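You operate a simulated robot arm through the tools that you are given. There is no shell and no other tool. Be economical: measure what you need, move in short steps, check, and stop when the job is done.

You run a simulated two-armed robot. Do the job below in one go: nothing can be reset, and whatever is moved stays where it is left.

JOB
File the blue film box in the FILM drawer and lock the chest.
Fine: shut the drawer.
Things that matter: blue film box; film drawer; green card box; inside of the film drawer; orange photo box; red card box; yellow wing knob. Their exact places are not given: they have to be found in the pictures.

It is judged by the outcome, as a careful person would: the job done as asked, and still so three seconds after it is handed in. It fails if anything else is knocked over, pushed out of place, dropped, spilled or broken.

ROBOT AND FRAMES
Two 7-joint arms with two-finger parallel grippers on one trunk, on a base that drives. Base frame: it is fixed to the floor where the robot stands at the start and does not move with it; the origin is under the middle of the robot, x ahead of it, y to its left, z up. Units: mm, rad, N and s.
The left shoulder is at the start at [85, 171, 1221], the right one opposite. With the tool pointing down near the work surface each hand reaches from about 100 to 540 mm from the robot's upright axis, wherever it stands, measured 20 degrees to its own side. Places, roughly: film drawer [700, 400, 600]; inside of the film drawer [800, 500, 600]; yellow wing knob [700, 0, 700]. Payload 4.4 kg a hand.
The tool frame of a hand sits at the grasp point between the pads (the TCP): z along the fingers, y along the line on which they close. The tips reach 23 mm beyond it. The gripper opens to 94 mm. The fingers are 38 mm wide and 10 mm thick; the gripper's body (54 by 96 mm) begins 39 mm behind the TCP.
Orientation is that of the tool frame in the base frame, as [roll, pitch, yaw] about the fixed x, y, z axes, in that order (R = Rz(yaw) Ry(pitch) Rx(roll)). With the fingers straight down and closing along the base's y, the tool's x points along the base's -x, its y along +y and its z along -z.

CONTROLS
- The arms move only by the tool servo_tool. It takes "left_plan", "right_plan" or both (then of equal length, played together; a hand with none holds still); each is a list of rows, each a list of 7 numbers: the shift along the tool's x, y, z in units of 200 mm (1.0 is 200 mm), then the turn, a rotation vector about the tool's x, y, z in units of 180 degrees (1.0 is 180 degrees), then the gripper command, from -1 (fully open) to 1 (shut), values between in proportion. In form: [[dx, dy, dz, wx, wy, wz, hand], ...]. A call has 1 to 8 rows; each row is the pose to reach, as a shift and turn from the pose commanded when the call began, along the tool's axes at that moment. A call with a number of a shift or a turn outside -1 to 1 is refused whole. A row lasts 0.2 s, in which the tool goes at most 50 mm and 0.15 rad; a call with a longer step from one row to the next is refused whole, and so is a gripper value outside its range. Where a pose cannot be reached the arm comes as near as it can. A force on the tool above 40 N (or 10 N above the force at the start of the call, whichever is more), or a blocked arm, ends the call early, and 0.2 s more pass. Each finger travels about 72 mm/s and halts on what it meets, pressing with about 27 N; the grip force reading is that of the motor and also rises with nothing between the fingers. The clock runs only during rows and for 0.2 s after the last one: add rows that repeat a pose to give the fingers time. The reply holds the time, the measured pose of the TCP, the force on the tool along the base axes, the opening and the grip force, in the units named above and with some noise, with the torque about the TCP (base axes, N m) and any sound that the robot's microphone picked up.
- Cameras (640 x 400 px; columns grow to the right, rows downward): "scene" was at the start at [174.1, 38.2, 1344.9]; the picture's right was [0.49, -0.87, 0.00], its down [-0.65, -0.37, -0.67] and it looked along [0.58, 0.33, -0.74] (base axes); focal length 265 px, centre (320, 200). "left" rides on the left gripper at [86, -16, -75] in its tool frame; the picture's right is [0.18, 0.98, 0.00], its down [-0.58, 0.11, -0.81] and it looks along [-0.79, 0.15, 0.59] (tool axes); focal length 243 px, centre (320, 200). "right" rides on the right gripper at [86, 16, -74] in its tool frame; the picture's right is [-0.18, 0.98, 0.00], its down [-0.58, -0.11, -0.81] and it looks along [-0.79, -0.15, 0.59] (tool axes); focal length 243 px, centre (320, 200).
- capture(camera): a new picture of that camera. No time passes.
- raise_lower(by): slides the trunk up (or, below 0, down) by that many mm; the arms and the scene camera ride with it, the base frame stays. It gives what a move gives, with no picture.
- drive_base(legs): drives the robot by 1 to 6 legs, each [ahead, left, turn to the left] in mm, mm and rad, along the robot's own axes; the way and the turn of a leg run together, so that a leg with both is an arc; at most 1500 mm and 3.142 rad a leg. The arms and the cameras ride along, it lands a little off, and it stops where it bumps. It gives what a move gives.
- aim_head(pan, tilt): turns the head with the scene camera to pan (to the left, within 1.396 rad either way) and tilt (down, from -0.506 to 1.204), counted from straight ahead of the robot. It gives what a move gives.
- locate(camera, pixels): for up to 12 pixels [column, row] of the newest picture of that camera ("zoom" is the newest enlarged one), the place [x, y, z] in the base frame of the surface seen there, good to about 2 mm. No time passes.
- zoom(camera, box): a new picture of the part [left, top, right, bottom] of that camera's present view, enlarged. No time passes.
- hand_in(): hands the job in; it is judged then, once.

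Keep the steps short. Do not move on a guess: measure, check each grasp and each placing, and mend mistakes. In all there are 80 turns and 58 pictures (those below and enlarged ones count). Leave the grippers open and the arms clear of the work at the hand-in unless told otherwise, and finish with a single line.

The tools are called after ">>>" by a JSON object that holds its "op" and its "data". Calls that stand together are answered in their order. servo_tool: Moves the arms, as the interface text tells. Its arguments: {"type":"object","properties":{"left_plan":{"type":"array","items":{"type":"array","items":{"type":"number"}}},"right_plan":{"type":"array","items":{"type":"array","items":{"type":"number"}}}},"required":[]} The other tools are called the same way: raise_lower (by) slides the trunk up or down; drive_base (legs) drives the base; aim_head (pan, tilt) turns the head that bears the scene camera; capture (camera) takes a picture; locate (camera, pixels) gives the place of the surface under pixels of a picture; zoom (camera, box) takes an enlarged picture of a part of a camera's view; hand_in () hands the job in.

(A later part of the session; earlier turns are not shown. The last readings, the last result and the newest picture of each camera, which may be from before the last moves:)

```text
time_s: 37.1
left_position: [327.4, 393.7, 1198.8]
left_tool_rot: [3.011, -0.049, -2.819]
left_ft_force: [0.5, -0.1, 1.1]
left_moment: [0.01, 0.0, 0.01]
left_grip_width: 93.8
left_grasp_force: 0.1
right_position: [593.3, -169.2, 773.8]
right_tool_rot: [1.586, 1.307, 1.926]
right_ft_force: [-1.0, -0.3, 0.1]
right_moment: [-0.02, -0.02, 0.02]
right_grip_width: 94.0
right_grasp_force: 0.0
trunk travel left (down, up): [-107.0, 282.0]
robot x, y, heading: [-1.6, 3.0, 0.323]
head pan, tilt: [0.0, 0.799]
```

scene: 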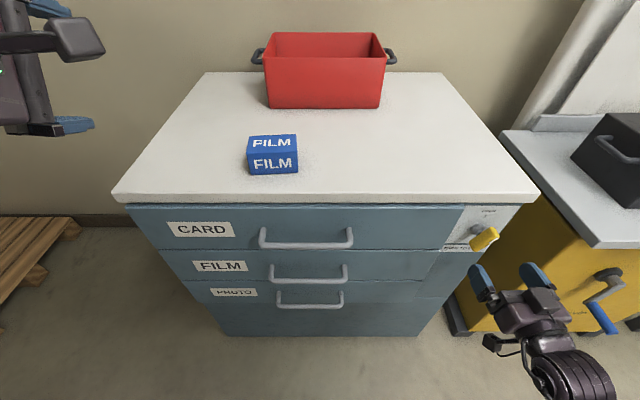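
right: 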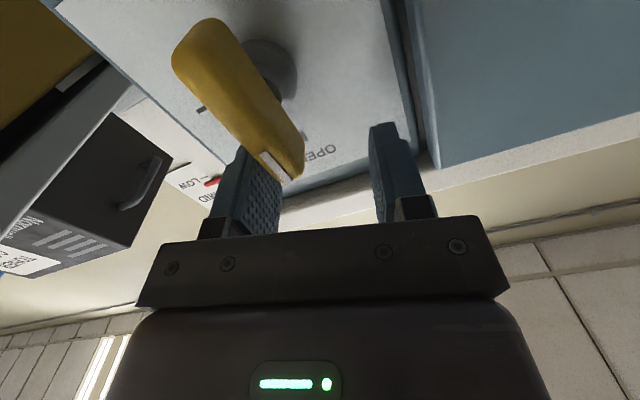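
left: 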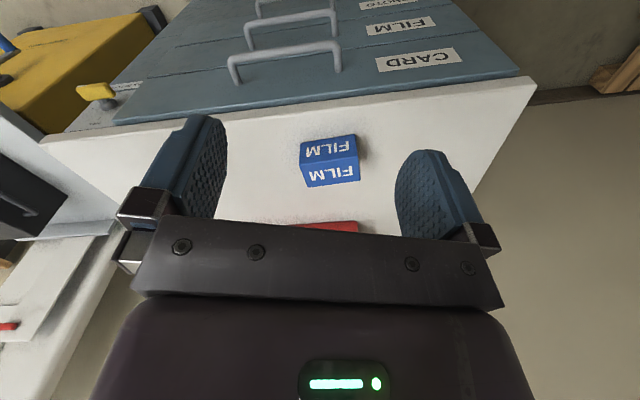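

The left hand points down again at [327,394,1199], in front of the chest. I'll lower it 400 mm.

>>> {"op": "servo_tool", "data": {"left_plan": [[0, 0, 0.2, 0, 0, 0, -1], [0, 0, 0.4, 0, 0, 0, -1], [0, 0, 0.6, 0, 0, 0, -1], [0, 0, 0.8, 0, 0, 0, -1], [0, 0, 1, 0, 0, 0, -1]]}}

>>> {"op": "servo_tool", "data": {"left_plan": [[0, 0, 0.2, 0, 0, 0, -1], [0, 0, 0.4, 0, 0, 0, -1], [0, 0, 0.6, 0, 0, 0, -1], [0, 0, 0.8, 0, 0, 0, -1], [0, 0, 1, 0, 0, 0, -1]]}}

```text
time_s: 38.5
left_position: [358.4, 392.3, 1127.7]
left_tool_rot: [3.056, 0.44, -2.935]
left_ft_force: [-1.2, 0.3, -0.5]
left_moment: [0.02, -0.04, -0.01]
left_grip_width: 93.8
left_grasp_force: 0.0
left hand out of reach, approached as far as the arm can: row 4, 5
right_position: [593.1, -168.6, 774.6]
right_tool_rot: [1.587, 1.307, 1.929]
right_ft_force: [0.2, 0.5, 0.1]
right_moment: [-0.03, -0.01, -0.01]
right_grip_width: 94.1
right_grasp_force: 0.1
trunk travel left (down, up): [-107.0, 282.0]
robot x, y, heading: [-2.0, 4.5, 0.319]
head pan, tilt: [0.0, 0.799]
stopped in row 5 (left hand): the arm was blocked; the commanded pose is now the measured one
```

```text
time_s: 39.7
left_position: [435.4, 426.2, 946.8]
left_tool_rot: [3.056, 0.44, -2.937]
left_ft_force: [0.3, 0.4, 0.3]
left_moment: [-0.03, -0.01, -0.01]
left_grip_width: 93.7
left_grasp_force: 0.0
left hand out of reach, approached as far as the arm can: row 1, 2, 3
right_position: [592.7, -168.8, 774.0]
right_tool_rot: [1.591, 1.309, 1.93]
right_ft_force: [0.1, -0.8, -1.2]
right_moment: [0.02, 0.02, -0.02]
right_grip_width: 94.3
right_grasp_force: 0.1
trunk travel left (down, up): [-107.0, 282.0]
robot x, y, heading: [0.6, 2.8, 0.317]
head pan, tilt: [0.0, 0.799]
```

The arm descends freely now, pointing down and forward. I'll keep going down to z≈720 while levelling the hand with the closing direction vertical.

>>> {"op": "servo_tool", "data": {"left_plan": [[0.117, -0.031, 0.122, 0.0198, -0.0206, -0.034, -1], [0.233, -0.061, 0.244, 0.0395, -0.0412, -0.0679, -1], [0.35, -0.092, 0.366, 0.0593, -0.0618, -0.1019, -1], [0.466, -0.122, 0.488, 0.0791, -0.0824, -0.1359, -1], [0.583, -0.153, 0.61, 0.0988, -0.103, -0.1699, -1], [0.699, -0.183, 0.732, 0.1186, -0.1236, -0.2038, -1], [0.816, -0.214, 0.854, 0.1384, -0.1443, -0.2378, -1], [0.816, -0.214, 0.854, 0.1384, -0.1443, -0.2378, -1]]}}

```text
time_s: 41.5
left_position: [400.9, 389.0, 827.2]
left_tool_rot: [-2.251, 0.575, -1.947]
left_ft_force: [0.6, -0.2, 0.0]
left_moment: [-0.03, 0.01, -0.03]
left_grip_width: 94.1
left_grasp_force: 0.0
left hand out of reach, approached as far as the arm can: row 6, 7, 8
right_position: [592.6, -168.7, 774.4]
right_tool_rot: [1.586, 1.307, 1.928]
right_ft_force: [0.9, -0.4, 0.1]
right_moment: [0.01, -0.02, 0.01]
right_grip_width: 94.2
right_grasp_force: 0.0
trunk travel left (down, up): [-107.0, 282.0]
robot x, y, heading: [-1.4, 1.7, 0.321]
head pan, tilt: [0.0, 0.799]
```

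Halfway levelled at [401,389,827]. I'll finish levelling while moving 60 mm towards the chest, which should ease the reach.

>>> {"op": "servo_tool", "data": {"left_plan": [[-0.023, -0.009, 0.035, 0.0198, -0.0206, -0.034, -1], [-0.046, -0.019, 0.07, 0.0395, -0.0412, -0.0679, -1], [-0.069, -0.028, 0.105, 0.0593, -0.0618, -0.1019, -1], [-0.091, -0.037, 0.14, 0.0791, -0.0824, -0.1359, -1], [-0.114, -0.046, 0.175, 0.0988, -0.103, -0.1699, -1], [-0.137, -0.056, 0.21, 0.1186, -0.1236, -0.2038, -1], [-0.16, -0.065, 0.245, 0.1384, -0.1443, -0.2378, -1], [-0.16, -0.065, 0.245, 0.1384, -0.1443, -0.2378, -1]]}}

>>> {"op": "capture", "data": {"camera": "scene"}}

```text
time_s: 43.3
left_position: [508.4, 387.0, 1156.3]
left_tool_rot: [-1.665, 0.184, -1.277]
left_ft_force: [-0.4, 0.3, -0.7]
left_moment: [0.03, 0.02, 0.02]
left_grip_width: 94.1
left_grasp_force: 0.1
left hand out of reach, approached as far as the arm can: row 1, 2, 3, 4, 5, 6, 7, 8
right_position: [592.0, -166.9, 773.8]
right_tool_rot: [1.588, 1.307, 1.928]
right_ft_force: [0.0, -0.5, -0.7]
right_moment: [0.01, -0.01, -0.04]
right_grip_width: 93.8
right_grasp_force: 0.1
trunk travel left (down, up): [-107.0, 282.0]
robot x, y, heading: [1.1, 0.7, 0.315]
head pan, tilt: [0.0, 0.799]
```

```text
30 pictures are left
```

scene: 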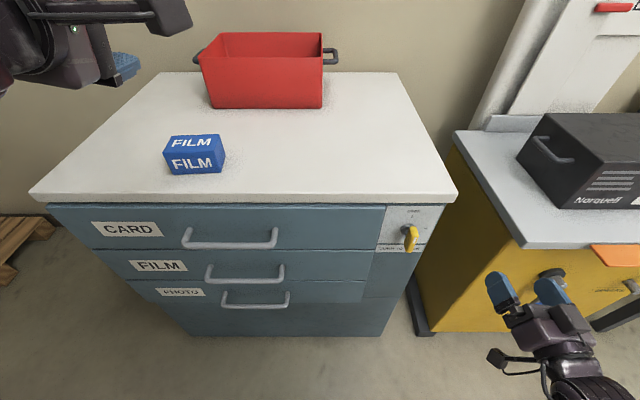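

The left arm snaps back up in that posture, whereas the right hand does handle grips well with the target about 190 mm to its right. New plan: the left hand (pointing down) picks up the box first, the right hand pulls the drawer by driving back, and the left places the box. I'll measure the box now.

>>> {"op": "zoom", "data": {"camera": "scene", "box": [150, 125, 240, 185]}}

```text
6.67 times, centred on (195, 155) of scene
```

zoom: 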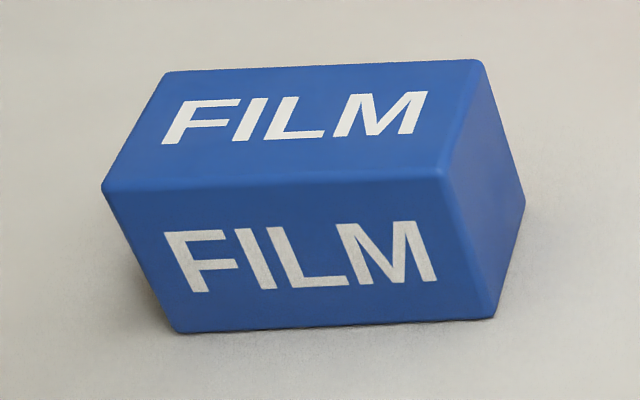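

>>> {"op": "locate", "data": {"camera": "zoom", "pixels": [[115, 185], [430, 172], [172, 80], [472, 66], [285, 125], [180, 322], [485, 312], [515, 200], [300, 250], [330, 180]]}}

```text
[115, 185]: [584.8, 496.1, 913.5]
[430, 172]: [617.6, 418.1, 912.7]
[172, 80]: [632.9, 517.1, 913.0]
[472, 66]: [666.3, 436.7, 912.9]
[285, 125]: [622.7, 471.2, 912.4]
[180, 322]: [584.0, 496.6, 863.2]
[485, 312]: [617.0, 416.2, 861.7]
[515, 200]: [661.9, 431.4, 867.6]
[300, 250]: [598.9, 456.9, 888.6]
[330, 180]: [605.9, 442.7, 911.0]
```

Box: 90×57×55 mm, centred at [625,467], yaw ≈0.39; the grip goes across the 57 mm side. To reach it I must drive forward, and the right hand has to be lifted over the counters first. I'll check heights of the things there.

>>> {"op": "locate", "data": {"camera": "scene", "pixels": [[545, 120], [600, 118], [560, 160], [630, 190], [480, 180], [440, 195], [520, 235], [260, 40], [325, 35], [610, 10], [205, 60], [455, 130]]}}

```text
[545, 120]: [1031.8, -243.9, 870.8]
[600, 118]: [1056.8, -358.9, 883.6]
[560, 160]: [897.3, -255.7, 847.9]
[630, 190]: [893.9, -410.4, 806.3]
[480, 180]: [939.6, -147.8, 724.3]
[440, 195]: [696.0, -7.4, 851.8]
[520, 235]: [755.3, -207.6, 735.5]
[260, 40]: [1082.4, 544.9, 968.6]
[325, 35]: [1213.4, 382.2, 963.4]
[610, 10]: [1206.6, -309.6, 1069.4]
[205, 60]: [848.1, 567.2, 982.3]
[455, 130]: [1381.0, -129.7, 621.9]
```

Everything nearby is below z≈985. First I'll turn the left hand from level to straight down, raised and drawn back, keeping its camera side to the right.

>>> {"op": "servo_tool", "data": {"left_plan": [[0, -0.1, -0.07, -0.045, 0, 0, -1], [0, -0.2, -0.14, -0.09, 0, 0, -1], [0, -0.3, -0.21, -0.135, 0, 0, -1], [0, -0.4, -0.28, -0.18, 0, 0, -1], [0, -0.5, -0.35, -0.225, 0, 0, -1], [0, -0.6, -0.42, -0.25, 0, 0, -1], [0, -0.7, -0.5, -0.25, 0, 0, -1]]}}

>>> {"op": "servo_tool", "data": {"left_plan": [[0, 0, 0, -0.04, 0, 0, -1], [0, 0, 0, -0.08, 0, 0, -1], [0, 0, 0, -0.12, 0, 0, -1], [0, 0, 0, -0.16, 0, 0, -1], [0, 0, 0, -0.2, 0, 0, -1], [0, 0, 0, -0.25, 0, 0, -1]]}}

>>> {"op": "raise_lower", "data": {"by": 240}}

```text
time_s: 44.9
left_position: [446.2, 333.2, 1294.9]
left_tool_rot: [-2.45, 0.183, -1.277]
left_ft_force: [-0.5, -0.3, -0.9]
left_moment: [0.0, 0.0, 0.0]
left_grip_width: 94.1
left_grasp_force: 0.1
right_position: [593.1, -168.6, 776.6]
right_tool_rot: [1.581, 1.308, 1.923]
right_ft_force: [1.1, -0.9, -0.2]
right_moment: [0.0, 0.0, -0.02]
right_grip_width: 93.8
right_grasp_force: 0.1
trunk travel left (down, up): [-107.0, 282.0]
robot x, y, heading: [-0.6, 3.4, 0.317]
head pan, tilt: [0.0, 0.799]
```

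```text
refused: row 6 steps farther than a row can; nothing moved
```

```text
time_s: 47.4
left_position: [413.5, 321.9, 1570.3]
left_tool_rot: [-2.376, 0.185, -1.263]
left_ft_force: [0.4, -0.3, -0.3]
left_moment: [0.03, 0.0, 0.03]
left_grip_width: 93.9
left_grasp_force: 0.1
right_position: [592.5, -167.1, 1014.1]
right_tool_rot: [1.589, 1.307, 1.931]
right_ft_force: [0.3, -0.1, -0.3]
right_moment: [-0.03, -0.01, 0.01]
right_grip_width: 93.9
right_grasp_force: 0.2
trunk travel left (down, up): [-347.0, 42.0]
robot x, y, heading: [-2.8, 1.2, 0.317]
head pan, tilt: [0.0, 0.799]
```

Trunk is up and the right hand is at z=1014. Next I'll finish turning the left hand straight down, matched to the box's yaw, and start lowering it.

>>> {"op": "servo_tool", "data": {"left_plan": [[0.023, 0.085, 0.088, -0.0408, 0.0077, -0.0079, -1], [0.046, 0.17, 0.177, -0.0817, 0.0153, -0.0158, -1], [0.069, 0.255, 0.265, -0.1225, 0.023, -0.0238, -1], [0.092, 0.34, 0.353, -0.1633, 0.0307, -0.0317, -1], [0.115, 0.425, 0.442, -0.2042, 0.0383, -0.0396, -1], [0.138, 0.51, 0.53, -0.245, 0.046, -0.0475, -1], [0.138, 0.51, 0.53, -0.245, 0.046, -0.0475, -1]]}}

>>> {"op": "servo_tool", "data": {"left_plan": [[0, 0, 0.2, 0, 0, 0, -1], [0, 0, 0.4, 0, 0, 0, -1], [0, 0, 0.6, 0, 0, 0, -1], [0, 0, 0.8, 0, 0, 0, -1], [0, 0, 1, 0, 0, 0, -1], [0, 0, 1, 0, 0, 0, -1]]}}

```text
time_s: 49.0
left_position: [400.5, 357.9, 1438.7]
left_tool_rot: [-3.141, -0.002, -1.181]
left_ft_force: [-0.1, -0.4, 0.5]
left_moment: [-0.02, 0.0, 0.0]
left_grip_width: 93.9
left_grasp_force: 0.1
left hand out of reach, approached as far as the arm can: row 2, 3, 4, 5, 6, 7
right_position: [593.4, -169.0, 1014.9]
right_tool_rot: [1.589, 1.307, 1.93]
right_ft_force: [-1.0, -0.3, -0.1]
right_moment: [0.01, -0.02, -0.03]
right_grip_width: 93.9
right_grasp_force: 0.1
trunk travel left (down, up): [-347.0, 42.0]
robot x, y, heading: [-0.2, 3.7, 0.318]
head pan, tilt: [0.0, 0.799]
```

```text
time_s: 50.4
left_position: [392.9, 370.1, 1242.5]
left_tool_rot: [-3.138, -0.001, -1.179]
left_ft_force: [0.4, 0.1, 0.1]
left_moment: [0.01, -0.01, -0.03]
left_grip_width: 93.9
left_grasp_force: 0.0
left hand out of reach, approached as far as the arm can: row 4, 5, 6
right_position: [593.6, -168.4, 1014.4]
right_tool_rot: [1.586, 1.308, 1.926]
right_ft_force: [-0.5, -0.4, -0.5]
right_moment: [0.03, -0.01, 0.01]
right_grip_width: 93.9
right_grasp_force: 0.1
trunk travel left (down, up): [-347.0, 42.0]
robot x, y, heading: [0.4, 5.1, 0.317]
head pan, tilt: [0.0, 0.799]
```

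The left hand points straight down at [393,370,1242] at the box's yaw. A straight drive of 270 mm forward puts the box about 470 ahead and 250 to the left of the axis. Both hands are above everything.

>>> {"op": "drive_base", "data": {"legs": [[200, 0, 0]]}}

>>> {"op": "drive_base", "data": {"legs": [[70, 0, 0]]}}

>>> {"op": "capture", "data": {"camera": "left"}}

```text
time_s: 52.0
left_position: [577.8, 432.0, 1241.4]
left_tool_rot: [-3.139, -0.001, -1.177]
left_ft_force: [0.1, 0.0, -0.8]
left_moment: [-0.02, -0.03, 0.01]
left_grip_width: 93.7
left_grasp_force: 0.1
right_position: [778.0, -106.1, 1014.6]
right_tool_rot: [1.59, 1.306, 1.933]
right_ft_force: [0.6, 0.9, 0.1]
right_moment: [0.01, -0.02, 0.0]
right_grip_width: 94.0
right_grasp_force: 0.0
trunk travel left (down, up): [-347.0, 42.0]
robot x, y, heading: [180.6, 62.5, 0.318]
head pan, tilt: [0.0, 0.799]
```

```text
time_s: 53.0
left_position: [641.2, 452.2, 1241.1]
left_tool_rot: [-3.141, -0.001, -1.179]
left_ft_force: [0.3, -0.4, -0.6]
left_moment: [-0.01, 0.03, -0.03]
left_grip_width: 93.8
left_grasp_force: 0.1
right_position: [841.3, -85.8, 1014.8]
right_tool_rot: [1.59, 1.307, 1.933]
right_ft_force: [0.4, -0.5, -0.7]
right_moment: [0.01, -0.05, 0.0]
right_grip_width: 94.1
right_grasp_force: 0.0
trunk travel left (down, up): [-347.0, 42.0]
robot x, y, heading: [243.9, 84.5, 0.318]
head pan, tilt: [0.0, 0.799]
```

```text
28 pictures are left
```

left: 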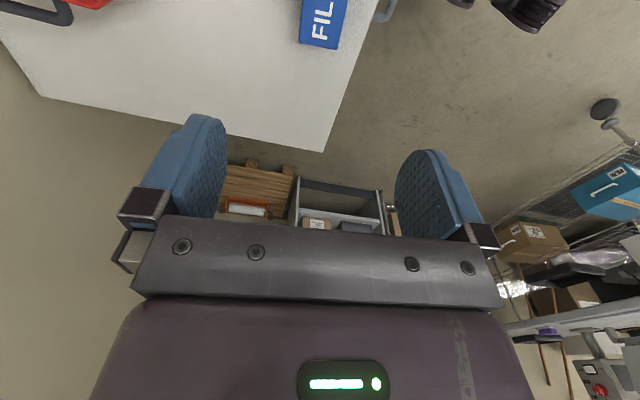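

The hand is 22 mm off in plan from the box. I'll correct and descend 270 mm to just above the box, in two calls.

>>> {"op": "servo_tool", "data": {"left_plan": [[-0.02, 0.009, 0.2, 0, 0, 0, -1], [-0.04, 0.018, 0.4, 0, 0, 0, -1], [-0.06, 0.027, 0.6, 0, 0, 0, -1], [-0.08, 0.036, 0.8, 0, 0, 0, -1], [-0.1, 0.045, 1, 0, 0, 0, -1], [-0.1, 0.045, 1, 0, 0, 0, -1]]}}

>>> {"op": "capture", "data": {"camera": "left"}}

```text
time_s: 54.4
left_position: [569.9, 498.8, 1107.2]
left_tool_rot: [-3.137, -0.001, -1.178]
left_ft_force: [-1.0, -1.1, 0.0]
left_moment: [-0.01, -0.01, -0.02]
left_grip_width: 94.0
left_grasp_force: 0.1
left hand out of reach, approached as far as the arm can: row 1, 2, 3, 4, 5, 6
right_position: [840.7, -85.9, 1014.8]
right_tool_rot: [1.585, 1.306, 1.93]
right_ft_force: [0.3, -1.2, -0.3]
right_moment: [0.0, -0.02, -0.02]
right_grip_width: 94.0
right_grasp_force: 0.1
trunk travel left (down, up): [-347.0, 42.0]
robot x, y, heading: [247.6, 82.5, 0.317]
head pan, tilt: [0.0, 0.799]
```

```text
27 pictures are left
```

left: 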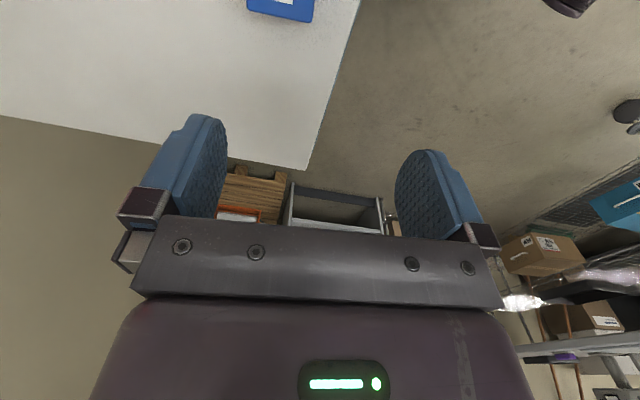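

In this posture the left arm drifts outward when lowered. I'll turn it back towards its neutral roll and bring it closer in, to get out of the bad joint branch.

>>> {"op": "servo_tool", "data": {"left_plan": [[0.089, 0.042, 0, 0, 0, 0.045, -1], [0.178, 0.084, 0, 0, 0, 0.09, -1], [0.266, 0.126, 0, 0, 0, 0.135, -1], [0.355, 0.168, 0, 0, 0, 0.18, -1], [0.444, 0.21, 0, 0, 0, 0.225, -1], [0.533, 0.252, 0, 0, 0, 0.27, -1], [0.62, 0.294, 0, 0, 0, 0.315, -1], [0.71, 0.336, 0, 0, 0, 0.36, -1]]}}

>>> {"op": "servo_tool", "data": {"left_plan": [[0, 0, 0, 0, 0, 0.045, -1], [0, 0, 0, 0, 0, 0.09, -1], [0, 0, 0, 0, 0, 0.14, -1], [0, 0, 0.1, 0, 0, 0.16, -1], [0, 0, 0.2, 0, 0, 0.16, -1], [0, 0, 0.3, 0, 0, 0.16, -1], [0, 0, 0.4, 0, 0, 0.16, -1]]}}

```text
time_s: 56.2
left_position: [523.9, 393.9, 1149.7]
left_tool_rot: [-3.137, 0.001, -2.312]
left_ft_force: [-0.1, -0.2, 0.4]
left_moment: [-0.04, 0.03, -0.01]
left_grip_width: 94.1
left_grasp_force: 0.1
left hand out of reach, approached as far as the arm can: row 1, 2, 3, 4, 5, 6, 7, 8
right_position: [839.3, -85.5, 1015.8]
right_tool_rot: [1.586, 1.308, 1.927]
right_ft_force: [-0.9, -1.0, 0.1]
right_moment: [-0.03, 0.02, -0.01]
right_grip_width: 93.8
right_grasp_force: 0.1
trunk travel left (down, up): [-347.0, 42.0]
robot x, y, heading: [246.3, 83.9, 0.323]
head pan, tilt: [0.0, 0.799]
```

```text
refused: row 3 steps farther than a row can; nothing moved
```

Turning further the same way (the step was slightly too large before).

>>> {"op": "servo_tool", "data": {"left_plan": [[0, 0, 0, 0, 0, 0.045, -1], [0, 0, 0, 0, 0, 0.09, -1], [0, 0, 0, 0, 0, 0.135, -1], [0, 0, 0, 0, 0, 0.18, -1], [0, 0, 0, 0, 0, 0.225, -1], [0, 0, 0, 0, 0, 0.27, -1], [0, 0, 0, 0, 0, 0.315, -1], [0, 0, 0, 0, 0, 0.36, -1]]}}

>>> {"op": "servo_tool", "data": {"left_plan": [[0, 0, 0, 0, 0, 0.045, -1], [0, 0, 0, 0, 0, 0.09, -1], [0, 0, 0, 0, 0, 0.135, -1], [0, 0, 0, 0, 0, 0.18, -1], [0, 0, 0, 0, 0, 0.225, -1], [0, 0, 0, 0, 0, 0.27, -1], [0, 0, 0, 0, 0, 0.28, -1]]}}

```text
time_s: 58.0
left_position: [523.3, 391.5, 1153.5]
left_tool_rot: [3.139, 0.002, 2.839]
left_ft_force: [-0.4, -0.5, 0.0]
left_moment: [-0.02, 0.0, 0.04]
left_grip_width: 94.0
left_grasp_force: 0.0
right_position: [839.3, -85.8, 1014.1]
right_tool_rot: [1.586, 1.308, 1.928]
right_ft_force: [-0.4, -1.1, 0.1]
right_moment: [-0.02, -0.02, 0.0]
right_grip_width: 94.2
right_grasp_force: 0.1
trunk travel left (down, up): [-347.0, 42.0]
robot x, y, heading: [250.1, 84.6, 0.324]
head pan, tilt: [0.0, 0.799]
```

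```text
time_s: 59.6
left_position: [523.3, 392.4, 1153.5]
left_tool_rot: [3.137, 0.002, 1.96]
left_ft_force: [0.7, 0.2, 0.7]
left_moment: [0.01, 0.04, 0.05]
left_grip_width: 94.2
left_grasp_force: 0.1
right_position: [840.2, -85.7, 1014.6]
right_tool_rot: [1.586, 1.308, 1.928]
right_ft_force: [-0.8, 0.4, -0.3]
right_moment: [0.0, 0.02, 0.03]
right_grip_width: 93.9
right_grasp_force: 0.1
trunk travel left (down, up): [-347.0, 42.0]
robot x, y, heading: [244.3, 83.1, 0.321]
head pan, tilt: [0.0, 0.799]
```

That roll works without any limit. Now I'll move above the box at z≈953.

>>> {"op": "servo_tool", "data": {"left_plan": [[0.05, 0.2, 0, 0, 0, 0, -1], [0.1, 0.4, 0.05, 0, 0, 0, -1], [0.15, 0.614, 0.1, 0, 0, 0, -1], [0.15, 0.614, 0.35, 0, 0, 0, -1], [0.15, 0.614, 0.6, 0, 0, 0, -1], [0.15, 0.614, 0.8, 0, 0, 0, -1], [0.15, 0.614, 1, 0, 0, 0, -1], [0.15, 0.614, 1, 0, 0, 0, -1]]}}

>>> {"op": "capture", "data": {"camera": "left"}}

```text
time_s: 61.4
left_position: [546.9, 513.5, 1080.9]
left_tool_rot: [3.14, 0.002, 1.962]
left_ft_force: [0.2, -0.3, 0.2]
left_moment: [-0.03, 0.0, 0.0]
left_grip_width: 94.1
left_grasp_force: 0.0
left hand out of reach, approached as far as the arm can: row 2, 3, 4, 5, 6, 7, 8
right_position: [840.5, -85.1, 1014.1]
right_tool_rot: [1.587, 1.308, 1.929]
right_ft_force: [0.4, 0.3, 0.1]
right_moment: [-0.01, -0.03, -0.01]
right_grip_width: 93.7
right_grasp_force: 0.0
trunk travel left (down, up): [-347.0, 42.0]
robot x, y, heading: [246.9, 85.6, 0.318]
head pan, tilt: [0.0, 0.799]
```

```text
26 pictures are left
```

left: 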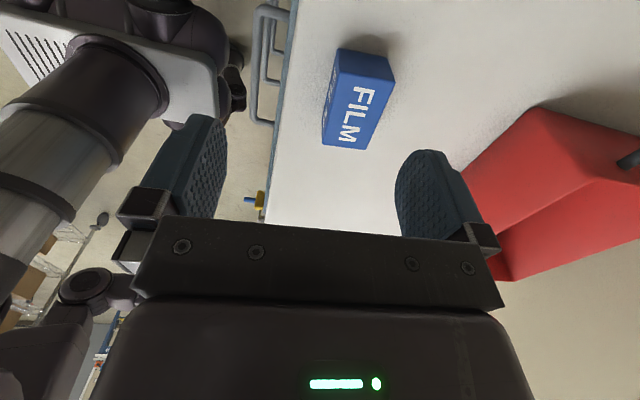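

It's stuck at [547,513,1081], which looks like a wrist-flex limit with straight-down fingers at this height. Earlier, tilting the fingers forward let it descend. I'll tilt 0.5 rad forward, go down, then straighten.

>>> {"op": "servo_tool", "data": {"left_plan": [[0, 0, 0, -0.04, 0, 0, -1], [0, 0, 0, -0.08, 0, 0, -1], [0, 0, 0, -0.12, 0, 0, -1], [0, 0, 0, -0.16, 0, 0, -1]]}}

>>> {"op": "servo_tool", "data": {"left_plan": [[-0.08, -0.014, 0.13, 0, 0, 0, -1], [-0.17, -0.027, 0.26, 0, 0, 0, -1], [-0.255, -0.041, 0.39, 0, 0, 0, -1], [-0.34, -0.055, 0.517, 0, 0, 0, -1], [-0.34, -0.055, 0.517, 0, 0, 0, -1]]}}

```text
time_s: 62.4
left_position: [546.2, 508.5, 1079.6]
left_tool_rot: [2.634, 0.002, 1.963]
left_ft_force: [-0.6, 0.0, 0.3]
left_moment: [-0.04, 0.0, -0.03]
left_grip_width: 93.9
left_grasp_force: 0.1
right_position: [841.0, -86.5, 1015.2]
right_tool_rot: [1.587, 1.308, 1.931]
right_ft_force: [-0.2, -0.5, 0.2]
right_moment: [0.0, 0.0, -0.04]
right_grip_width: 93.8
right_grasp_force: 0.0
trunk travel left (down, up): [-347.0, 42.0]
robot x, y, heading: [245.5, 85.1, 0.318]
head pan, tilt: [0.0, 0.799]
```

```text
time_s: 63.6
left_position: [559.7, 513.2, 1079.6]
left_tool_rot: [2.636, 0.001, 1.962]
left_ft_force: [0.1, 0.7, -0.4]
left_moment: [0.0, 0.02, 0.02]
left_grip_width: 94.1
left_grasp_force: 0.1
left hand out of reach, approached as far as the arm can: row 1, 2, 3, 4, 5
right_position: [839.9, -86.6, 1013.8]
right_tool_rot: [1.585, 1.306, 1.929]
right_ft_force: [-0.2, -0.5, -0.1]
right_moment: [0.0, -0.02, 0.0]
right_grip_width: 93.7
right_grasp_force: 0.0
trunk travel left (down, up): [-347.0, 42.0]
robot x, y, heading: [245.7, 81.7, 0.324]
head pan, tilt: [0.0, 0.799]
```

Still pinned at the same place, so a joint nearer the shoulder must be at its limit. I'll look at the left arm's posture.

>>> {"op": "aim_head", "data": {"pan": 0.55, "tilt": 0.45}}

>>> {"op": "capture", "data": {"camera": "scene"}}

```text
time_s: 64.5
left_position: [558.8, 512.2, 1080.5]
left_tool_rot: [2.637, 0.001, 1.961]
left_ft_force: [0.0, -0.7, 0.6]
left_moment: [0.0, -0.02, -0.01]
left_grip_width: 94.0
left_grasp_force: 0.1
right_position: [839.8, -85.5, 1015.2]
right_tool_rot: [1.588, 1.309, 1.93]
right_ft_force: [0.0, -0.5, 0.1]
right_moment: [0.01, 0.0, 0.03]
right_grip_width: 94.0
right_grasp_force: 0.1
trunk travel left (down, up): [-347.0, 42.0]
robot x, y, heading: [245.0, 82.8, 0.315]
head pan, tilt: [0.55, 0.45]
```

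```text
25 pictures are left
```

scene: 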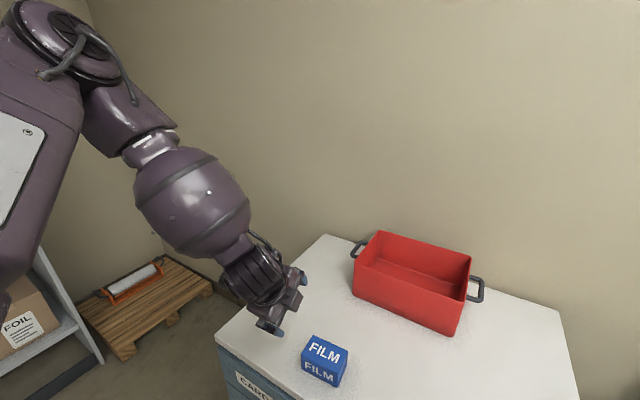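

The left elbow is folded high and outward, which pins the hand. I'll drive back clear of the chest, then take the left hand outward and down to drop the elbow.

>>> {"op": "drive_base", "data": {"legs": [[-260, 0, 0]]}}

>>> {"op": "servo_tool", "data": {"left_plan": [[0.097, -0.068, 0.034, 0.0118, 0.0109, -0.0423, -1], [0.194, -0.136, 0.068, 0.0235, 0.0218, -0.0846, -1], [0.292, -0.204, 0.101, 0.0353, 0.0327, -0.127, -1], [0.389, -0.273, 0.135, 0.0471, 0.0436, -0.1693, -1], [0.486, -0.341, 0.169, 0.0588, 0.0545, -0.2116, -1], [0.583, -0.409, 0.203, 0.0706, 0.0655, -0.2539, -1], [0.681, -0.477, 0.236, 0.0824, 0.0764, -0.2962, -1], [0.778, -0.545, 0.27, 0.0941, 0.0873, -0.3385, -1]]}}

>>> {"op": "servo_tool", "data": {"left_plan": [[0, 0, 0, 0.0118, 0.0109, -0.0423, -1], [0, 0, 0, 0.0235, 0.0218, -0.0846, -1], [0, 0, 0, 0.0353, 0.0327, -0.127, -1], [0, 0, 0.1, 0.0353, 0.0327, -0.127, -1], [0, 0, 0.3, 0.0353, 0.0327, -0.127, -1], [0, 0, 0.5, 0.0353, 0.0327, -0.127, -1], [0, 0, 0.7, 0.0353, 0.0327, -0.127, -1], [0, 0, 0.9, 0.0353, 0.0327, -0.127, -1]]}}

```text
time_s: 66.4
left_position: [317.1, 433.5, 1080.0]
left_tool_rot: [2.635, 0.002, 1.963]
left_ft_force: [-0.1, 0.8, -0.3]
left_moment: [-0.01, -0.03, 0.02]
left_grip_width: 93.8
left_grasp_force: 0.0
right_position: [597.8, -166.3, 1014.6]
right_tool_rot: [1.582, 1.307, 1.926]
right_ft_force: [0.2, -0.4, -0.6]
right_moment: [-0.03, 0.0, -0.01]
right_grip_width: 94.0
right_grasp_force: 0.0
trunk travel left (down, up): [-347.0, 42.0]
robot x, y, heading: [1.4, 1.2, 0.321]
head pan, tilt: [0.55, 0.45]
```

```text
time_s: 68.2
left_position: [190.1, 543.5, 1002.4]
left_tool_rot: [3.017, 0.08, 3.059]
left_ft_force: [-1.0, 0.3, -0.4]
left_moment: [0.01, -0.03, -0.02]
left_grip_width: 94.2
left_grasp_force: 0.1
left hand out of reach, approached as far as the arm can: row 4, 5, 6, 7, 8
right_position: [597.9, -164.7, 1014.8]
right_tool_rot: [1.586, 1.308, 1.931]
right_ft_force: [0.2, 0.3, 0.0]
right_moment: [-0.02, -0.03, 0.0]
right_grip_width: 93.8
right_grasp_force: 0.0
trunk travel left (down, up): [-347.0, 42.0]
robot x, y, heading: [4.8, 3.2, 0.32]
head pan, tilt: [0.55, 0.45]
```

```text
time_s: 70.0
left_position: [167.2, 560.7, 997.5]
left_tool_rot: [-3.14, 0.0, -2.822]
left_ft_force: [0.2, -0.2, -0.1]
left_moment: [-0.02, -0.02, -0.01]
left_grip_width: 94.1
left_grasp_force: 0.0
left hand out of reach, approached as far as the arm can: row 4, 5, 6, 7, 8
right_position: [598.2, -165.6, 1014.8]
right_tool_rot: [1.587, 1.307, 1.93]
right_ft_force: [-0.3, 0.5, -0.7]
right_moment: [0.02, 0.01, 0.03]
right_grip_width: 93.9
right_grasp_force: 0.1
trunk travel left (down, up): [-347.0, 42.0]
robot x, y, heading: [5.4, 6.0, 0.324]
head pan, tilt: [0.55, 0.45]
```

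Still pinned. Two things together: bring the left hand up and across to the midline (the right hand's starting layout, mirrored) to change its elbow posture, then look down at the robot's own front to see how near the base may come to an open drawer.

>>> {"op": "servo_tool", "data": {"left_plan": [[-0.05, -0.2, -0.1, 0, 0, 0, -1], [-0.1, -0.4, -0.2, 0, 0, 0, -1], [-0.15, -0.6, -0.3, 0, 0, 0, -1], [-0.2, -0.75, -0.4, 0, 0, 0, -1], [-0.26, -0.85, -0.5, 0, 0, 0, -1]]}}

>>> {"op": "servo_tool", "data": {"left_plan": [[-0.05, -0.2, -0.1, 0, 0, 0, -1], [-0.1, -0.4, -0.2, 0, 0, 0, -1], [-0.15, -0.6, -0.3, 0, 0, 0, -1], [-0.2, -0.75, -0.35, 0, 0, 0, -1], [-0.26, -0.85, -0.35, 0, 0, 0, -1]]}}

>>> {"op": "servo_tool", "data": {"left_plan": [[-0.05, -0.2, 0, 0, 0, 0, -1], [-0.1, -0.4, 0, 0, 0, 0, -1], [-0.15, -0.6, 0, 0, 0, 0, -1], [-0.2, -0.75, 0, 0, 0, 0, -1], [-0.26, -0.8, 0, 0, 0, 0, -1]]}}

>>> {"op": "aim_head", "data": {"pan": 0.15, "tilt": 1.2}}

>>> {"op": "capture", "data": {"camera": "scene"}}

```text
time_s: 71.2
left_position: [280.8, 411.1, 1103.3]
left_tool_rot: [-3.139, -0.001, -2.824]
left_ft_force: [-0.1, 0.7, 0.2]
left_moment: [0.03, 0.0, 0.01]
left_grip_width: 94.0
left_grasp_force: 0.0
right_position: [597.6, -165.5, 1015.0]
right_tool_rot: [1.587, 1.308, 1.929]
right_ft_force: [-0.7, 0.2, -0.7]
right_moment: [-0.02, 0.0, -0.01]
right_grip_width: 93.8
right_grasp_force: 0.0
trunk travel left (down, up): [-347.0, 42.0]
robot x, y, heading: [5.6, 5.7, 0.322]
head pan, tilt: [0.55, 0.45]
```

```text
time_s: 72.4
left_position: [334.7, 316.7, 1204.7]
left_tool_rot: [-3.14, 0.003, -2.823]
left_ft_force: [0.7, -0.5, 0.4]
left_moment: [-0.01, 0.03, 0.03]
left_grip_width: 94.1
left_grasp_force: 0.2
left hand out of reach, approached as far as the arm can: row 2, 3, 4, 5
right_position: [597.9, -164.4, 1014.6]
right_tool_rot: [1.586, 1.306, 1.931]
right_ft_force: [0.4, -0.1, 0.0]
right_moment: [0.01, 0.01, 0.0]
right_grip_width: 94.2
right_grasp_force: 0.1
trunk travel left (down, up): [-347.0, 42.0]
robot x, y, heading: [0.2, 4.2, 0.317]
head pan, tilt: [0.55, 0.45]
```

```text
time_s: 73.6
left_position: [332.0, 286.7, 1251.3]
left_tool_rot: [-3.139, 0.002, -2.822]
left_ft_force: [-0.8, -0.3, -0.3]
left_moment: [0.0, 0.01, 0.01]
left_grip_width: 93.8
left_grasp_force: 0.0
left hand out of reach, approached as far as the arm can: row 1, 2, 3, 4, 5
right_position: [598.3, -164.4, 1014.1]
right_tool_rot: [1.588, 1.307, 1.931]
right_ft_force: [0.8, 0.2, -0.5]
right_moment: [0.02, 0.03, 0.03]
right_grip_width: 94.4
right_grasp_force: 0.1
trunk travel left (down, up): [-347.0, 42.0]
robot x, y, heading: [4.6, 1.5, 0.321]
head pan, tilt: [0.55, 0.45]
```

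```text
time_s: 74.7
left_position: [331.6, 286.6, 1252.1]
left_tool_rot: [-3.14, 0.001, -2.823]
left_ft_force: [0.3, -1.1, 0.0]
left_moment: [0.01, 0.02, -0.01]
left_grip_width: 94.0
left_grasp_force: 0.0
right_position: [597.3, -165.0, 1015.4]
right_tool_rot: [1.587, 1.308, 1.932]
right_ft_force: [0.2, 0.8, -0.2]
right_moment: [0.0, -0.01, -0.04]
right_grip_width: 94.1
right_grasp_force: 0.1
trunk travel left (down, up): [-347.0, 42.0]
robot x, y, heading: [3.3, 2.1, 0.321]
head pan, tilt: [0.15, 1.201]
```

```text
24 pictures are left
```

scene: 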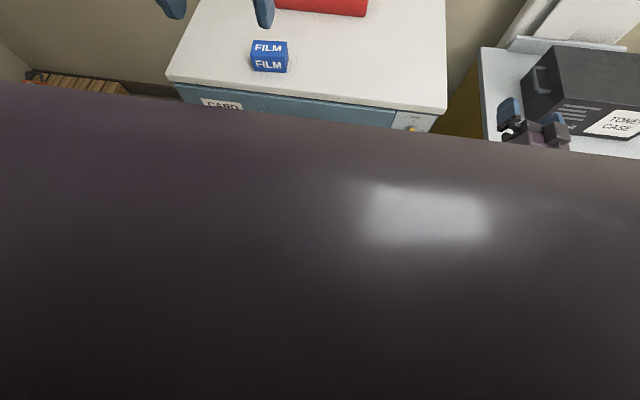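

I'll measure where the robot's own front lies.

>>> {"op": "locate", "data": {"camera": "scene", "pixels": [[300, 125], [200, 115], [450, 145], [320, 200], [320, 300], [320, 390], [100, 110], [600, 170]]}}

```text
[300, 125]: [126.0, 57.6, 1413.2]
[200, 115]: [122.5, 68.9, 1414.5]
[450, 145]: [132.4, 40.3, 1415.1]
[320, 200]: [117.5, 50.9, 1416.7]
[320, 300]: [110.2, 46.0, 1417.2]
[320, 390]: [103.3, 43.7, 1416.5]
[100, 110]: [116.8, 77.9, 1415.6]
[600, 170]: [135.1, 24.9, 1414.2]
```

Only the torso top is seen (about 135 mm ahead of the axis), so the base can come fairly close under an open drawer. Since the left arm's posture is bad, the right hand will do everything and the left stays parked high. First I'll drive left 371 mm, lower the trunk 240 mm, and turn the right hand for the FILM handle.

>>> {"op": "drive_base", "data": {"legs": [[0, 371, -0.003]]}}

>>> {"op": "raise_lower", "data": {"by": -240}}

>>> {"op": "servo_tool", "data": {"right_plan": [[0.105, 0.068, 0.013, 0, 0, 0.046, -1], [0.21, 0.136, 0.026, 0, 0, 0.092, -1], [0.315, 0.204, 0.039, 0, 0, 0.138, -1], [0.42, 0.273, 0.053, 0, 0, 0.184, -1], [0.525, 0.341, 0.066, 0, 0, 0.23, -1], [0.63, 0.409, 0.079, 0, 0, 0.276, -1], [0.735, 0.477, 0.092, 0, 0, 0.322, -1], [0.84, 0.545, 0.105, 0, 0, 0.368, -1]]}}

>>> {"op": "aim_head", "data": {"pan": -0.2, "tilt": 0.8}}

>>> {"op": "capture", "data": {"camera": "scene"}}

```text
time_s: 78.5
left_position: [223.5, 633.6, 1251.9]
left_tool_rot: [-3.14, 0.003, -2.837]
left_ft_force: [-0.4, 0.0, -0.2]
left_moment: [0.01, 0.0, 0.02]
left_grip_width: 94.1
left_grasp_force: 0.0
right_position: [480.8, 175.7, 1014.2]
right_tool_rot: [1.586, 1.307, 1.916]
right_ft_force: [-0.1, 0.2, -0.4]
right_moment: [-0.02, -0.05, -0.04]
right_grip_width: 94.0
right_grasp_force: 0.1
trunk travel left (down, up): [-347.0, 42.0]
robot x, y, heading: [-109.1, 355.5, 0.301]
head pan, tilt: [0.15, 1.201]
```

```text
time_s: 81.0
left_position: [242.7, 637.6, 964.2]
left_tool_rot: [-3.139, -0.17, -2.838]
left_ft_force: [-1.0, -0.1, -0.1]
left_moment: [0.0, -0.01, -0.03]
left_grip_width: 94.1
left_grasp_force: 0.0
right_position: [480.2, 174.7, 776.5]
right_tool_rot: [1.576, 1.307, 1.904]
right_ft_force: [-0.3, -0.1, 0.3]
right_moment: [-0.02, -0.02, 0.02]
right_grip_width: 94.1
right_grasp_force: 0.1
trunk travel left (down, up): [-107.0, 282.0]
robot x, y, heading: [-107.4, 353.0, 0.31]
head pan, tilt: [0.15, 1.201]
```

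```text
time_s: 82.8
left_position: [243.0, 639.6, 963.6]
left_tool_rot: [-3.139, -0.173, -2.837]
left_ft_force: [-0.5, 0.4, 0.4]
left_moment: [0.01, -0.01, 0.06]
left_grip_width: 94.0
left_grasp_force: 0.1
right_position: [451.1, 320.9, 641.6]
right_tool_rot: [1.575, 0.151, 1.899]
right_ft_force: [-0.5, 0.4, -0.1]
right_moment: [-0.02, -0.02, -0.03]
right_grip_width: 94.0
right_grasp_force: 0.1
trunk travel left (down, up): [-107.0, 282.0]
robot x, y, heading: [-109.7, 356.9, 0.302]
head pan, tilt: [0.15, 1.201]
```

```text
time_s: 83.6
left_position: [242.4, 639.1, 963.3]
left_tool_rot: [-3.137, -0.172, -2.839]
left_ft_force: [0.0, -0.1, -0.3]
left_moment: [-0.02, 0.04, 0.0]
left_grip_width: 93.6
left_grasp_force: 0.0
right_position: [451.0, 320.7, 642.2]
right_tool_rot: [1.573, 0.152, 1.9]
right_ft_force: [0.0, 1.2, 0.6]
right_moment: [0.0, 0.0, 0.0]
right_grip_width: 93.9
right_grasp_force: 0.1
trunk travel left (down, up): [-107.0, 282.0]
robot x, y, heading: [-109.2, 352.3, 0.303]
head pan, tilt: [-0.201, 0.799]
```

```text
23 pictures are left
```

scene: 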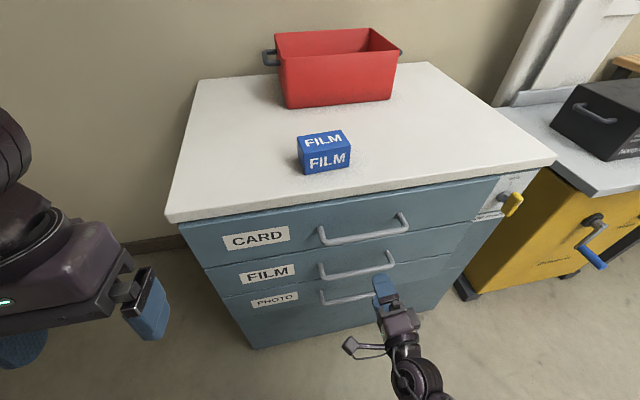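

The right hand is nicely placed at [451,321,642], in front of the FILM handle. I'll measure the bar.

>>> {"op": "locate", "data": {"camera": "scene", "pixels": [[324, 275], [335, 275], [350, 271], [365, 267], [380, 263], [392, 252], [345, 272], [350, 269]]}}

>>> {"op": "capture", "data": {"camera": "right"}}

```text
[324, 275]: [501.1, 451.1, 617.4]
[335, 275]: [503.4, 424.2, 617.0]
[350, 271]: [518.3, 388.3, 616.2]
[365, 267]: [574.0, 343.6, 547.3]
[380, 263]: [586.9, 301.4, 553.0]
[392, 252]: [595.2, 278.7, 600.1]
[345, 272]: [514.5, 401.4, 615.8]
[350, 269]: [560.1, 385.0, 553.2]
```

```text
22 pictures are left
```

right: 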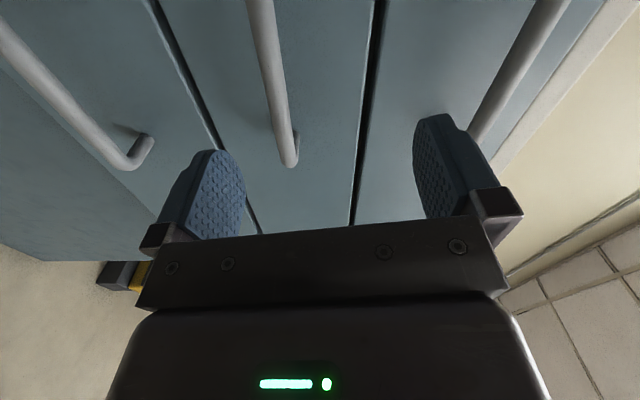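

>>> {"op": "locate", "data": {"camera": "right", "pixels": [[262, 40], [268, 70], [275, 100], [280, 125], [287, 155], [320, 100]]}}

```text
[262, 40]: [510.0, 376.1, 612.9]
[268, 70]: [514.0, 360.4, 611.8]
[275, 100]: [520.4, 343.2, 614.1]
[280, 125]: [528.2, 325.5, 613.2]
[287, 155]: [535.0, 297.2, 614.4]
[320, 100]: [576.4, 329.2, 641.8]
```

The bar is at n≈607, z≈613. I'll straighten (0.15 rad), align, advance so the pads straddle it, and close.

>>> {"op": "servo_tool", "data": {"right_plan": [[0.055, -0.065, 0, 0, -0.002, 0.024, -1], [0.111, -0.13, 0, 0, -0.004, 0.048, -1], [0.111, -0.13, 0.18, 0, -0.004, 0.048, -1], [0.111, -0.13, 0.36, 0, -0.004, 0.048, -0.5], [0.111, -0.13, 0.36, 0, -0.004, 0.048, 0.3], [0.111, -0.13, 0.36, 0, -0.004, 0.048, 1], [0.111, -0.13, 0.36, 0, -0.004, 0.048, 1], [0.111, -0.13, 0.36, 0, -0.004, 0.048, 1]]}}

>>> {"op": "capture", "data": {"camera": "right"}}

```text
time_s: 84.7
left_position: [226.9, 639.3, 974.9]
left_tool_rot: [-3.133, -0.147, -2.84]
left_ft_force: [-1.3, 0.6, -0.2]
left_moment: [-0.02, -0.06, 0.02]
left_grip_width: 93.9
left_grasp_force: 0.1
right_position: [493.5, 355.2, 655.4]
right_tool_rot: [1.506, -0.013, 1.884]
right_ft_force: [0.7, 0.4, 0.5]
right_moment: [0.01, 0.0, 0.0]
right_grip_width: 39.1
right_grasp_force: 0.0
trunk travel left (down, up): [-107.0, 282.0]
robot x, y, heading: [-111.4, 352.6, 0.305]
head pan, tilt: [-0.201, 0.799]
stopped in row 5 (right hand): the force on the tool passed its limit at 279 N (the readings are from after the stop); the commanded pose is now the measured one
```

```text
21 pictures are left
```

right: 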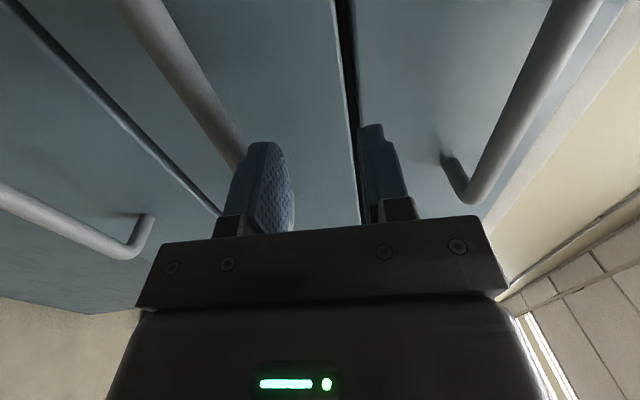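

A hard contact stopped it: the hand is at z=655 rather than 613, with the lower finger above the bar. I'll look at the scene before doing anything else.

>>> {"op": "capture", "data": {"camera": "scene"}}

```text
20 pictures are left
```

scene: 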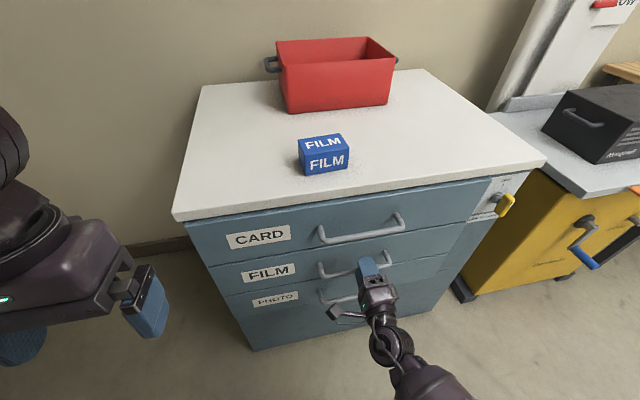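

The view shifted a little. I'll check whether the chest or box moved by locating known points.

>>> {"op": "locate", "data": {"camera": "scene", "pixels": [[325, 141], [328, 165], [269, 272], [175, 216], [542, 160], [319, 270], [330, 275], [345, 272], [354, 268], [390, 256], [505, 205], [400, 280]]}}

```text
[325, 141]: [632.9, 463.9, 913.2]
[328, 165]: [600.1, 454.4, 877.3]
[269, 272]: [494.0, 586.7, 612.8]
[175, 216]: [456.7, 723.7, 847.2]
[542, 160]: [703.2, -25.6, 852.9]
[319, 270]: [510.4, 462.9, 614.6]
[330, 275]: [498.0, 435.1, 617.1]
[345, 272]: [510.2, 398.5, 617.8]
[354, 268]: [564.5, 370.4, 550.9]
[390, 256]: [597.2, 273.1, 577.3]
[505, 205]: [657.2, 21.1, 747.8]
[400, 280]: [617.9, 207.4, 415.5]
```

Nothing moved: label, handle and box are all where they were. Probably the low arm touched the robot itself. I'll back off, open, raise the trunk 70 mm for room, and come down again with checks.

>>> {"op": "servo_tool", "data": {"right_plan": [[0, 0, -0.1, 0, 0, 0, 0], [0, 0, -0.25, 0, 0, 0, -0.5], [0, 0, -0.35, 0, 0, 0, -1], [0, 0, -0.35, 0, 0, 0, -1]]}}

>>> {"op": "raise_lower", "data": {"by": 70}}

>>> {"op": "servo_tool", "data": {"right_plan": [[0, -0.1, 0, 0, 0, 0, -1], [0, -0.2, 0, 0, 0, 0, -1], [0, -0.3, 0, 0, 0, 0, -1], [0, -0.4, 0, 0, 0, 0, -1], [0, -0.5, 0, 0, 0, 0, -1], [0, -0.5, 0, 0, 0, 0, -1]]}}

```text
time_s: 85.9
left_position: [240.6, 639.1, 963.3]
left_tool_rot: [-3.138, -0.174, -2.841]
left_ft_force: [-0.6, 0.3, -0.8]
left_moment: [0.02, -0.02, 0.01]
left_grip_width: 93.8
left_grasp_force: 0.1
right_position: [447.1, 342.7, 656.4]
right_tool_rot: [1.484, -0.028, 1.893]
right_ft_force: [0.3, -0.4, -1.0]
right_moment: [-0.01, 0.0, 0.0]
right_grip_width: 94.0
right_grasp_force: 0.1
trunk travel left (down, up): [-107.0, 282.0]
robot x, y, heading: [-111.6, 352.1, 0.304]
head pan, tilt: [-0.201, 0.799]
stopped in row 4 (right hand): the arm was blocked; the commanded pose is now the measured one
```

```text
time_s: 87.0
left_position: [244.0, 637.5, 1032.0]
left_tool_rot: [-3.141, -0.175, -2.84]
left_ft_force: [0.5, 0.1, -0.3]
left_moment: [0.0, 0.04, -0.03]
left_grip_width: 94.1
left_grasp_force: 0.0
right_position: [446.8, 341.1, 716.8]
right_tool_rot: [1.507, -0.026, 1.895]
right_ft_force: [0.7, 0.2, -0.6]
right_moment: [-0.01, -0.04, 0.0]
right_grip_width: 94.0
right_grasp_force: 0.1
trunk travel left (down, up): [-177.0, 212.0]
robot x, y, heading: [-110.0, 352.8, 0.304]
head pan, tilt: [-0.201, 0.799]
```

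```text
time_s: 88.3
left_position: [237.9, 639.1, 1038.2]
left_tool_rot: [-3.135, -0.164, -2.839]
left_ft_force: [-0.7, -0.7, 0.0]
left_moment: [-0.03, 0.01, -0.01]
left_grip_width: 93.9
left_grasp_force: 0.1
right_position: [451.1, 346.3, 627.8]
right_tool_rot: [1.492, -0.026, 1.896]
right_ft_force: [0.5, 0.7, -0.1]
right_moment: [0.04, 0.0, 0.03]
right_grip_width: 93.9
right_grasp_force: 0.0
trunk travel left (down, up): [-177.0, 212.0]
robot x, y, heading: [-111.8, 353.8, 0.302]
head pan, tilt: [-0.201, 0.799]
```

The hand reached z=628, but the whole robot is being nudged, so the arm still touches its own base. I'll raise the trunk another 90 mm while lowering the hand relative to it, starting from a slightly raised hand.

>>> {"op": "servo_tool", "data": {"right_plan": [[0, 0.1, 0, 0, 0, 0, -1], [0, 0.15, 0, 0, 0, 0, -1]]}}

>>> {"op": "raise_lower", "data": {"by": 100}}

>>> {"op": "servo_tool", "data": {"right_plan": [[0, -0.12, 0, 0, 0, 0, -1], [0, -0.24, 0, 0, 0, 0, -1], [0, -0.36, 0, 0, 0, 0, -1], [0, -0.48, 0, 0, 0, 0, -1], [0, -0.6, 0, 0, 0, 0, -1], [0, -0.68, 0, 0, 0, 0, -1], [0, -0.68, 0, 0, 0, 0, -1]]}}

>>> {"op": "capture", "data": {"camera": "scene"}}

```text
time_s: 89.0
left_position: [244.6, 637.7, 1032.7]
left_tool_rot: [-3.138, -0.174, -2.839]
left_ft_force: [0.9, -0.3, -0.6]
left_moment: [0.0, 0.04, 0.01]
left_grip_width: 94.1
left_grasp_force: 0.0
right_position: [450.1, 345.7, 646.9]
right_tool_rot: [1.504, -0.026, 1.895]
right_ft_force: [0.3, 1.0, 0.3]
right_moment: [0.01, 0.01, 0.0]
right_grip_width: 93.7
right_grasp_force: 0.1
trunk travel left (down, up): [-177.0, 212.0]
robot x, y, heading: [-114.9, 354.0, 0.307]
head pan, tilt: [-0.201, 0.799]
```

```text
time_s: 90.3
left_position: [230.6, 633.9, 1167.5]
left_tool_rot: [-3.14, -0.078, -2.839]
left_ft_force: [-0.1, 0.3, -0.6]
left_moment: [0.01, 0.02, 0.01]
left_grip_width: 94.4
left_grasp_force: 0.1
right_position: [450.7, 344.4, 747.0]
right_tool_rot: [1.507, -0.026, 1.893]
right_ft_force: [0.3, -0.2, 0.0]
right_moment: [-0.01, 0.01, -0.02]
right_grip_width: 94.0
right_grasp_force: 0.0
trunk travel left (down, up): [-277.0, 112.0]
robot x, y, heading: [-113.7, 352.3, 0.304]
head pan, tilt: [-0.201, 0.799]
```

```text
time_s: 91.9
left_position: [230.2, 634.1, 1166.4]
left_tool_rot: [-3.139, -0.079, -2.84]
left_ft_force: [-0.3, -0.1, -0.4]
left_moment: [-0.06, 0.0, -0.02]
left_grip_width: 94.0
left_grasp_force: 0.3
right_position: [456.9, 349.9, 627.8]
right_tool_rot: [1.502, -0.027, 1.893]
right_ft_force: [0.6, -0.3, 0.6]
right_moment: [0.02, -0.01, 0.01]
right_grip_width: 94.1
right_grasp_force: 0.1
right hand out of reach, approached as far as the arm can: row 6, 7
trunk travel left (down, up): [-277.0, 112.0]
robot x, y, heading: [-117.0, 355.9, 0.302]
head pan, tilt: [-0.201, 0.799]
```

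```text
19 pictures are left
```

scene: 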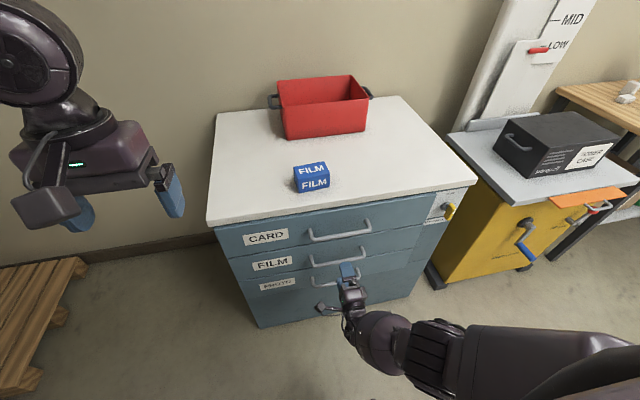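

No more body contact, and the hand is at z=628 just in front of the bar. I'll lower the trunk 18 mm, then advance 57 mm with the gripper open.

>>> {"op": "raise_lower", "data": {"by": -18}}

>>> {"op": "servo_tool", "data": {"right_plan": [[0, 0, 0.1, 0, 0, 0, -1], [0, 0, 0.2, 0, 0, 0, -1], [0, 0, 0.285, 0, 0, 0, -1], [0, 0, 0.285, 0, 0, 0, -1]]}}

>>> {"op": "capture", "data": {"camera": "right"}}

```text
time_s: 92.5
left_position: [228.7, 633.4, 1149.2]
left_tool_rot: [3.141, -0.077, -2.839]
left_ft_force: [-1.1, -0.6, 0.7]
left_moment: [0.01, -0.05, -0.03]
left_grip_width: 93.9
left_grasp_force: 0.1
right_position: [455.2, 349.3, 609.4]
right_tool_rot: [1.503, -0.027, 1.891]
right_ft_force: [0.2, -0.9, 0.4]
right_moment: [0.01, 0.0, -0.01]
right_grip_width: 94.2
right_grasp_force: 0.1
trunk travel left (down, up): [-259.0, 130.0]
robot x, y, heading: [-111.5, 354.2, 0.304]
head pan, tilt: [-0.201, 0.799]
```

```text
time_s: 93.5
left_position: [229.1, 634.3, 1149.2]
left_tool_rot: [-3.139, -0.076, -2.84]
left_ft_force: [0.3, 0.2, 0.0]
left_moment: [0.01, -0.01, -0.02]
left_grip_width: 93.8
left_grasp_force: 0.1
right_position: [501.0, 362.9, 628.6]
right_tool_rot: [1.505, -0.024, 1.891]
right_ft_force: [0.2, -0.2, -0.2]
right_moment: [-0.06, 0.01, -0.01]
right_grip_width: 93.9
right_grasp_force: 0.1
right hand out of reach, approached as far as the arm can: row 1, 2, 3, 4
trunk travel left (down, up): [-259.0, 130.0]
robot x, y, heading: [-111.9, 355.7, 0.306]
head pan, tilt: [-0.201, 0.799]
```

```text
18 pictures are left
```

right: 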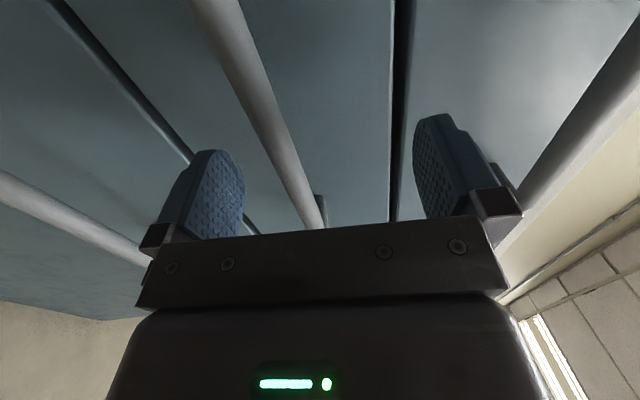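

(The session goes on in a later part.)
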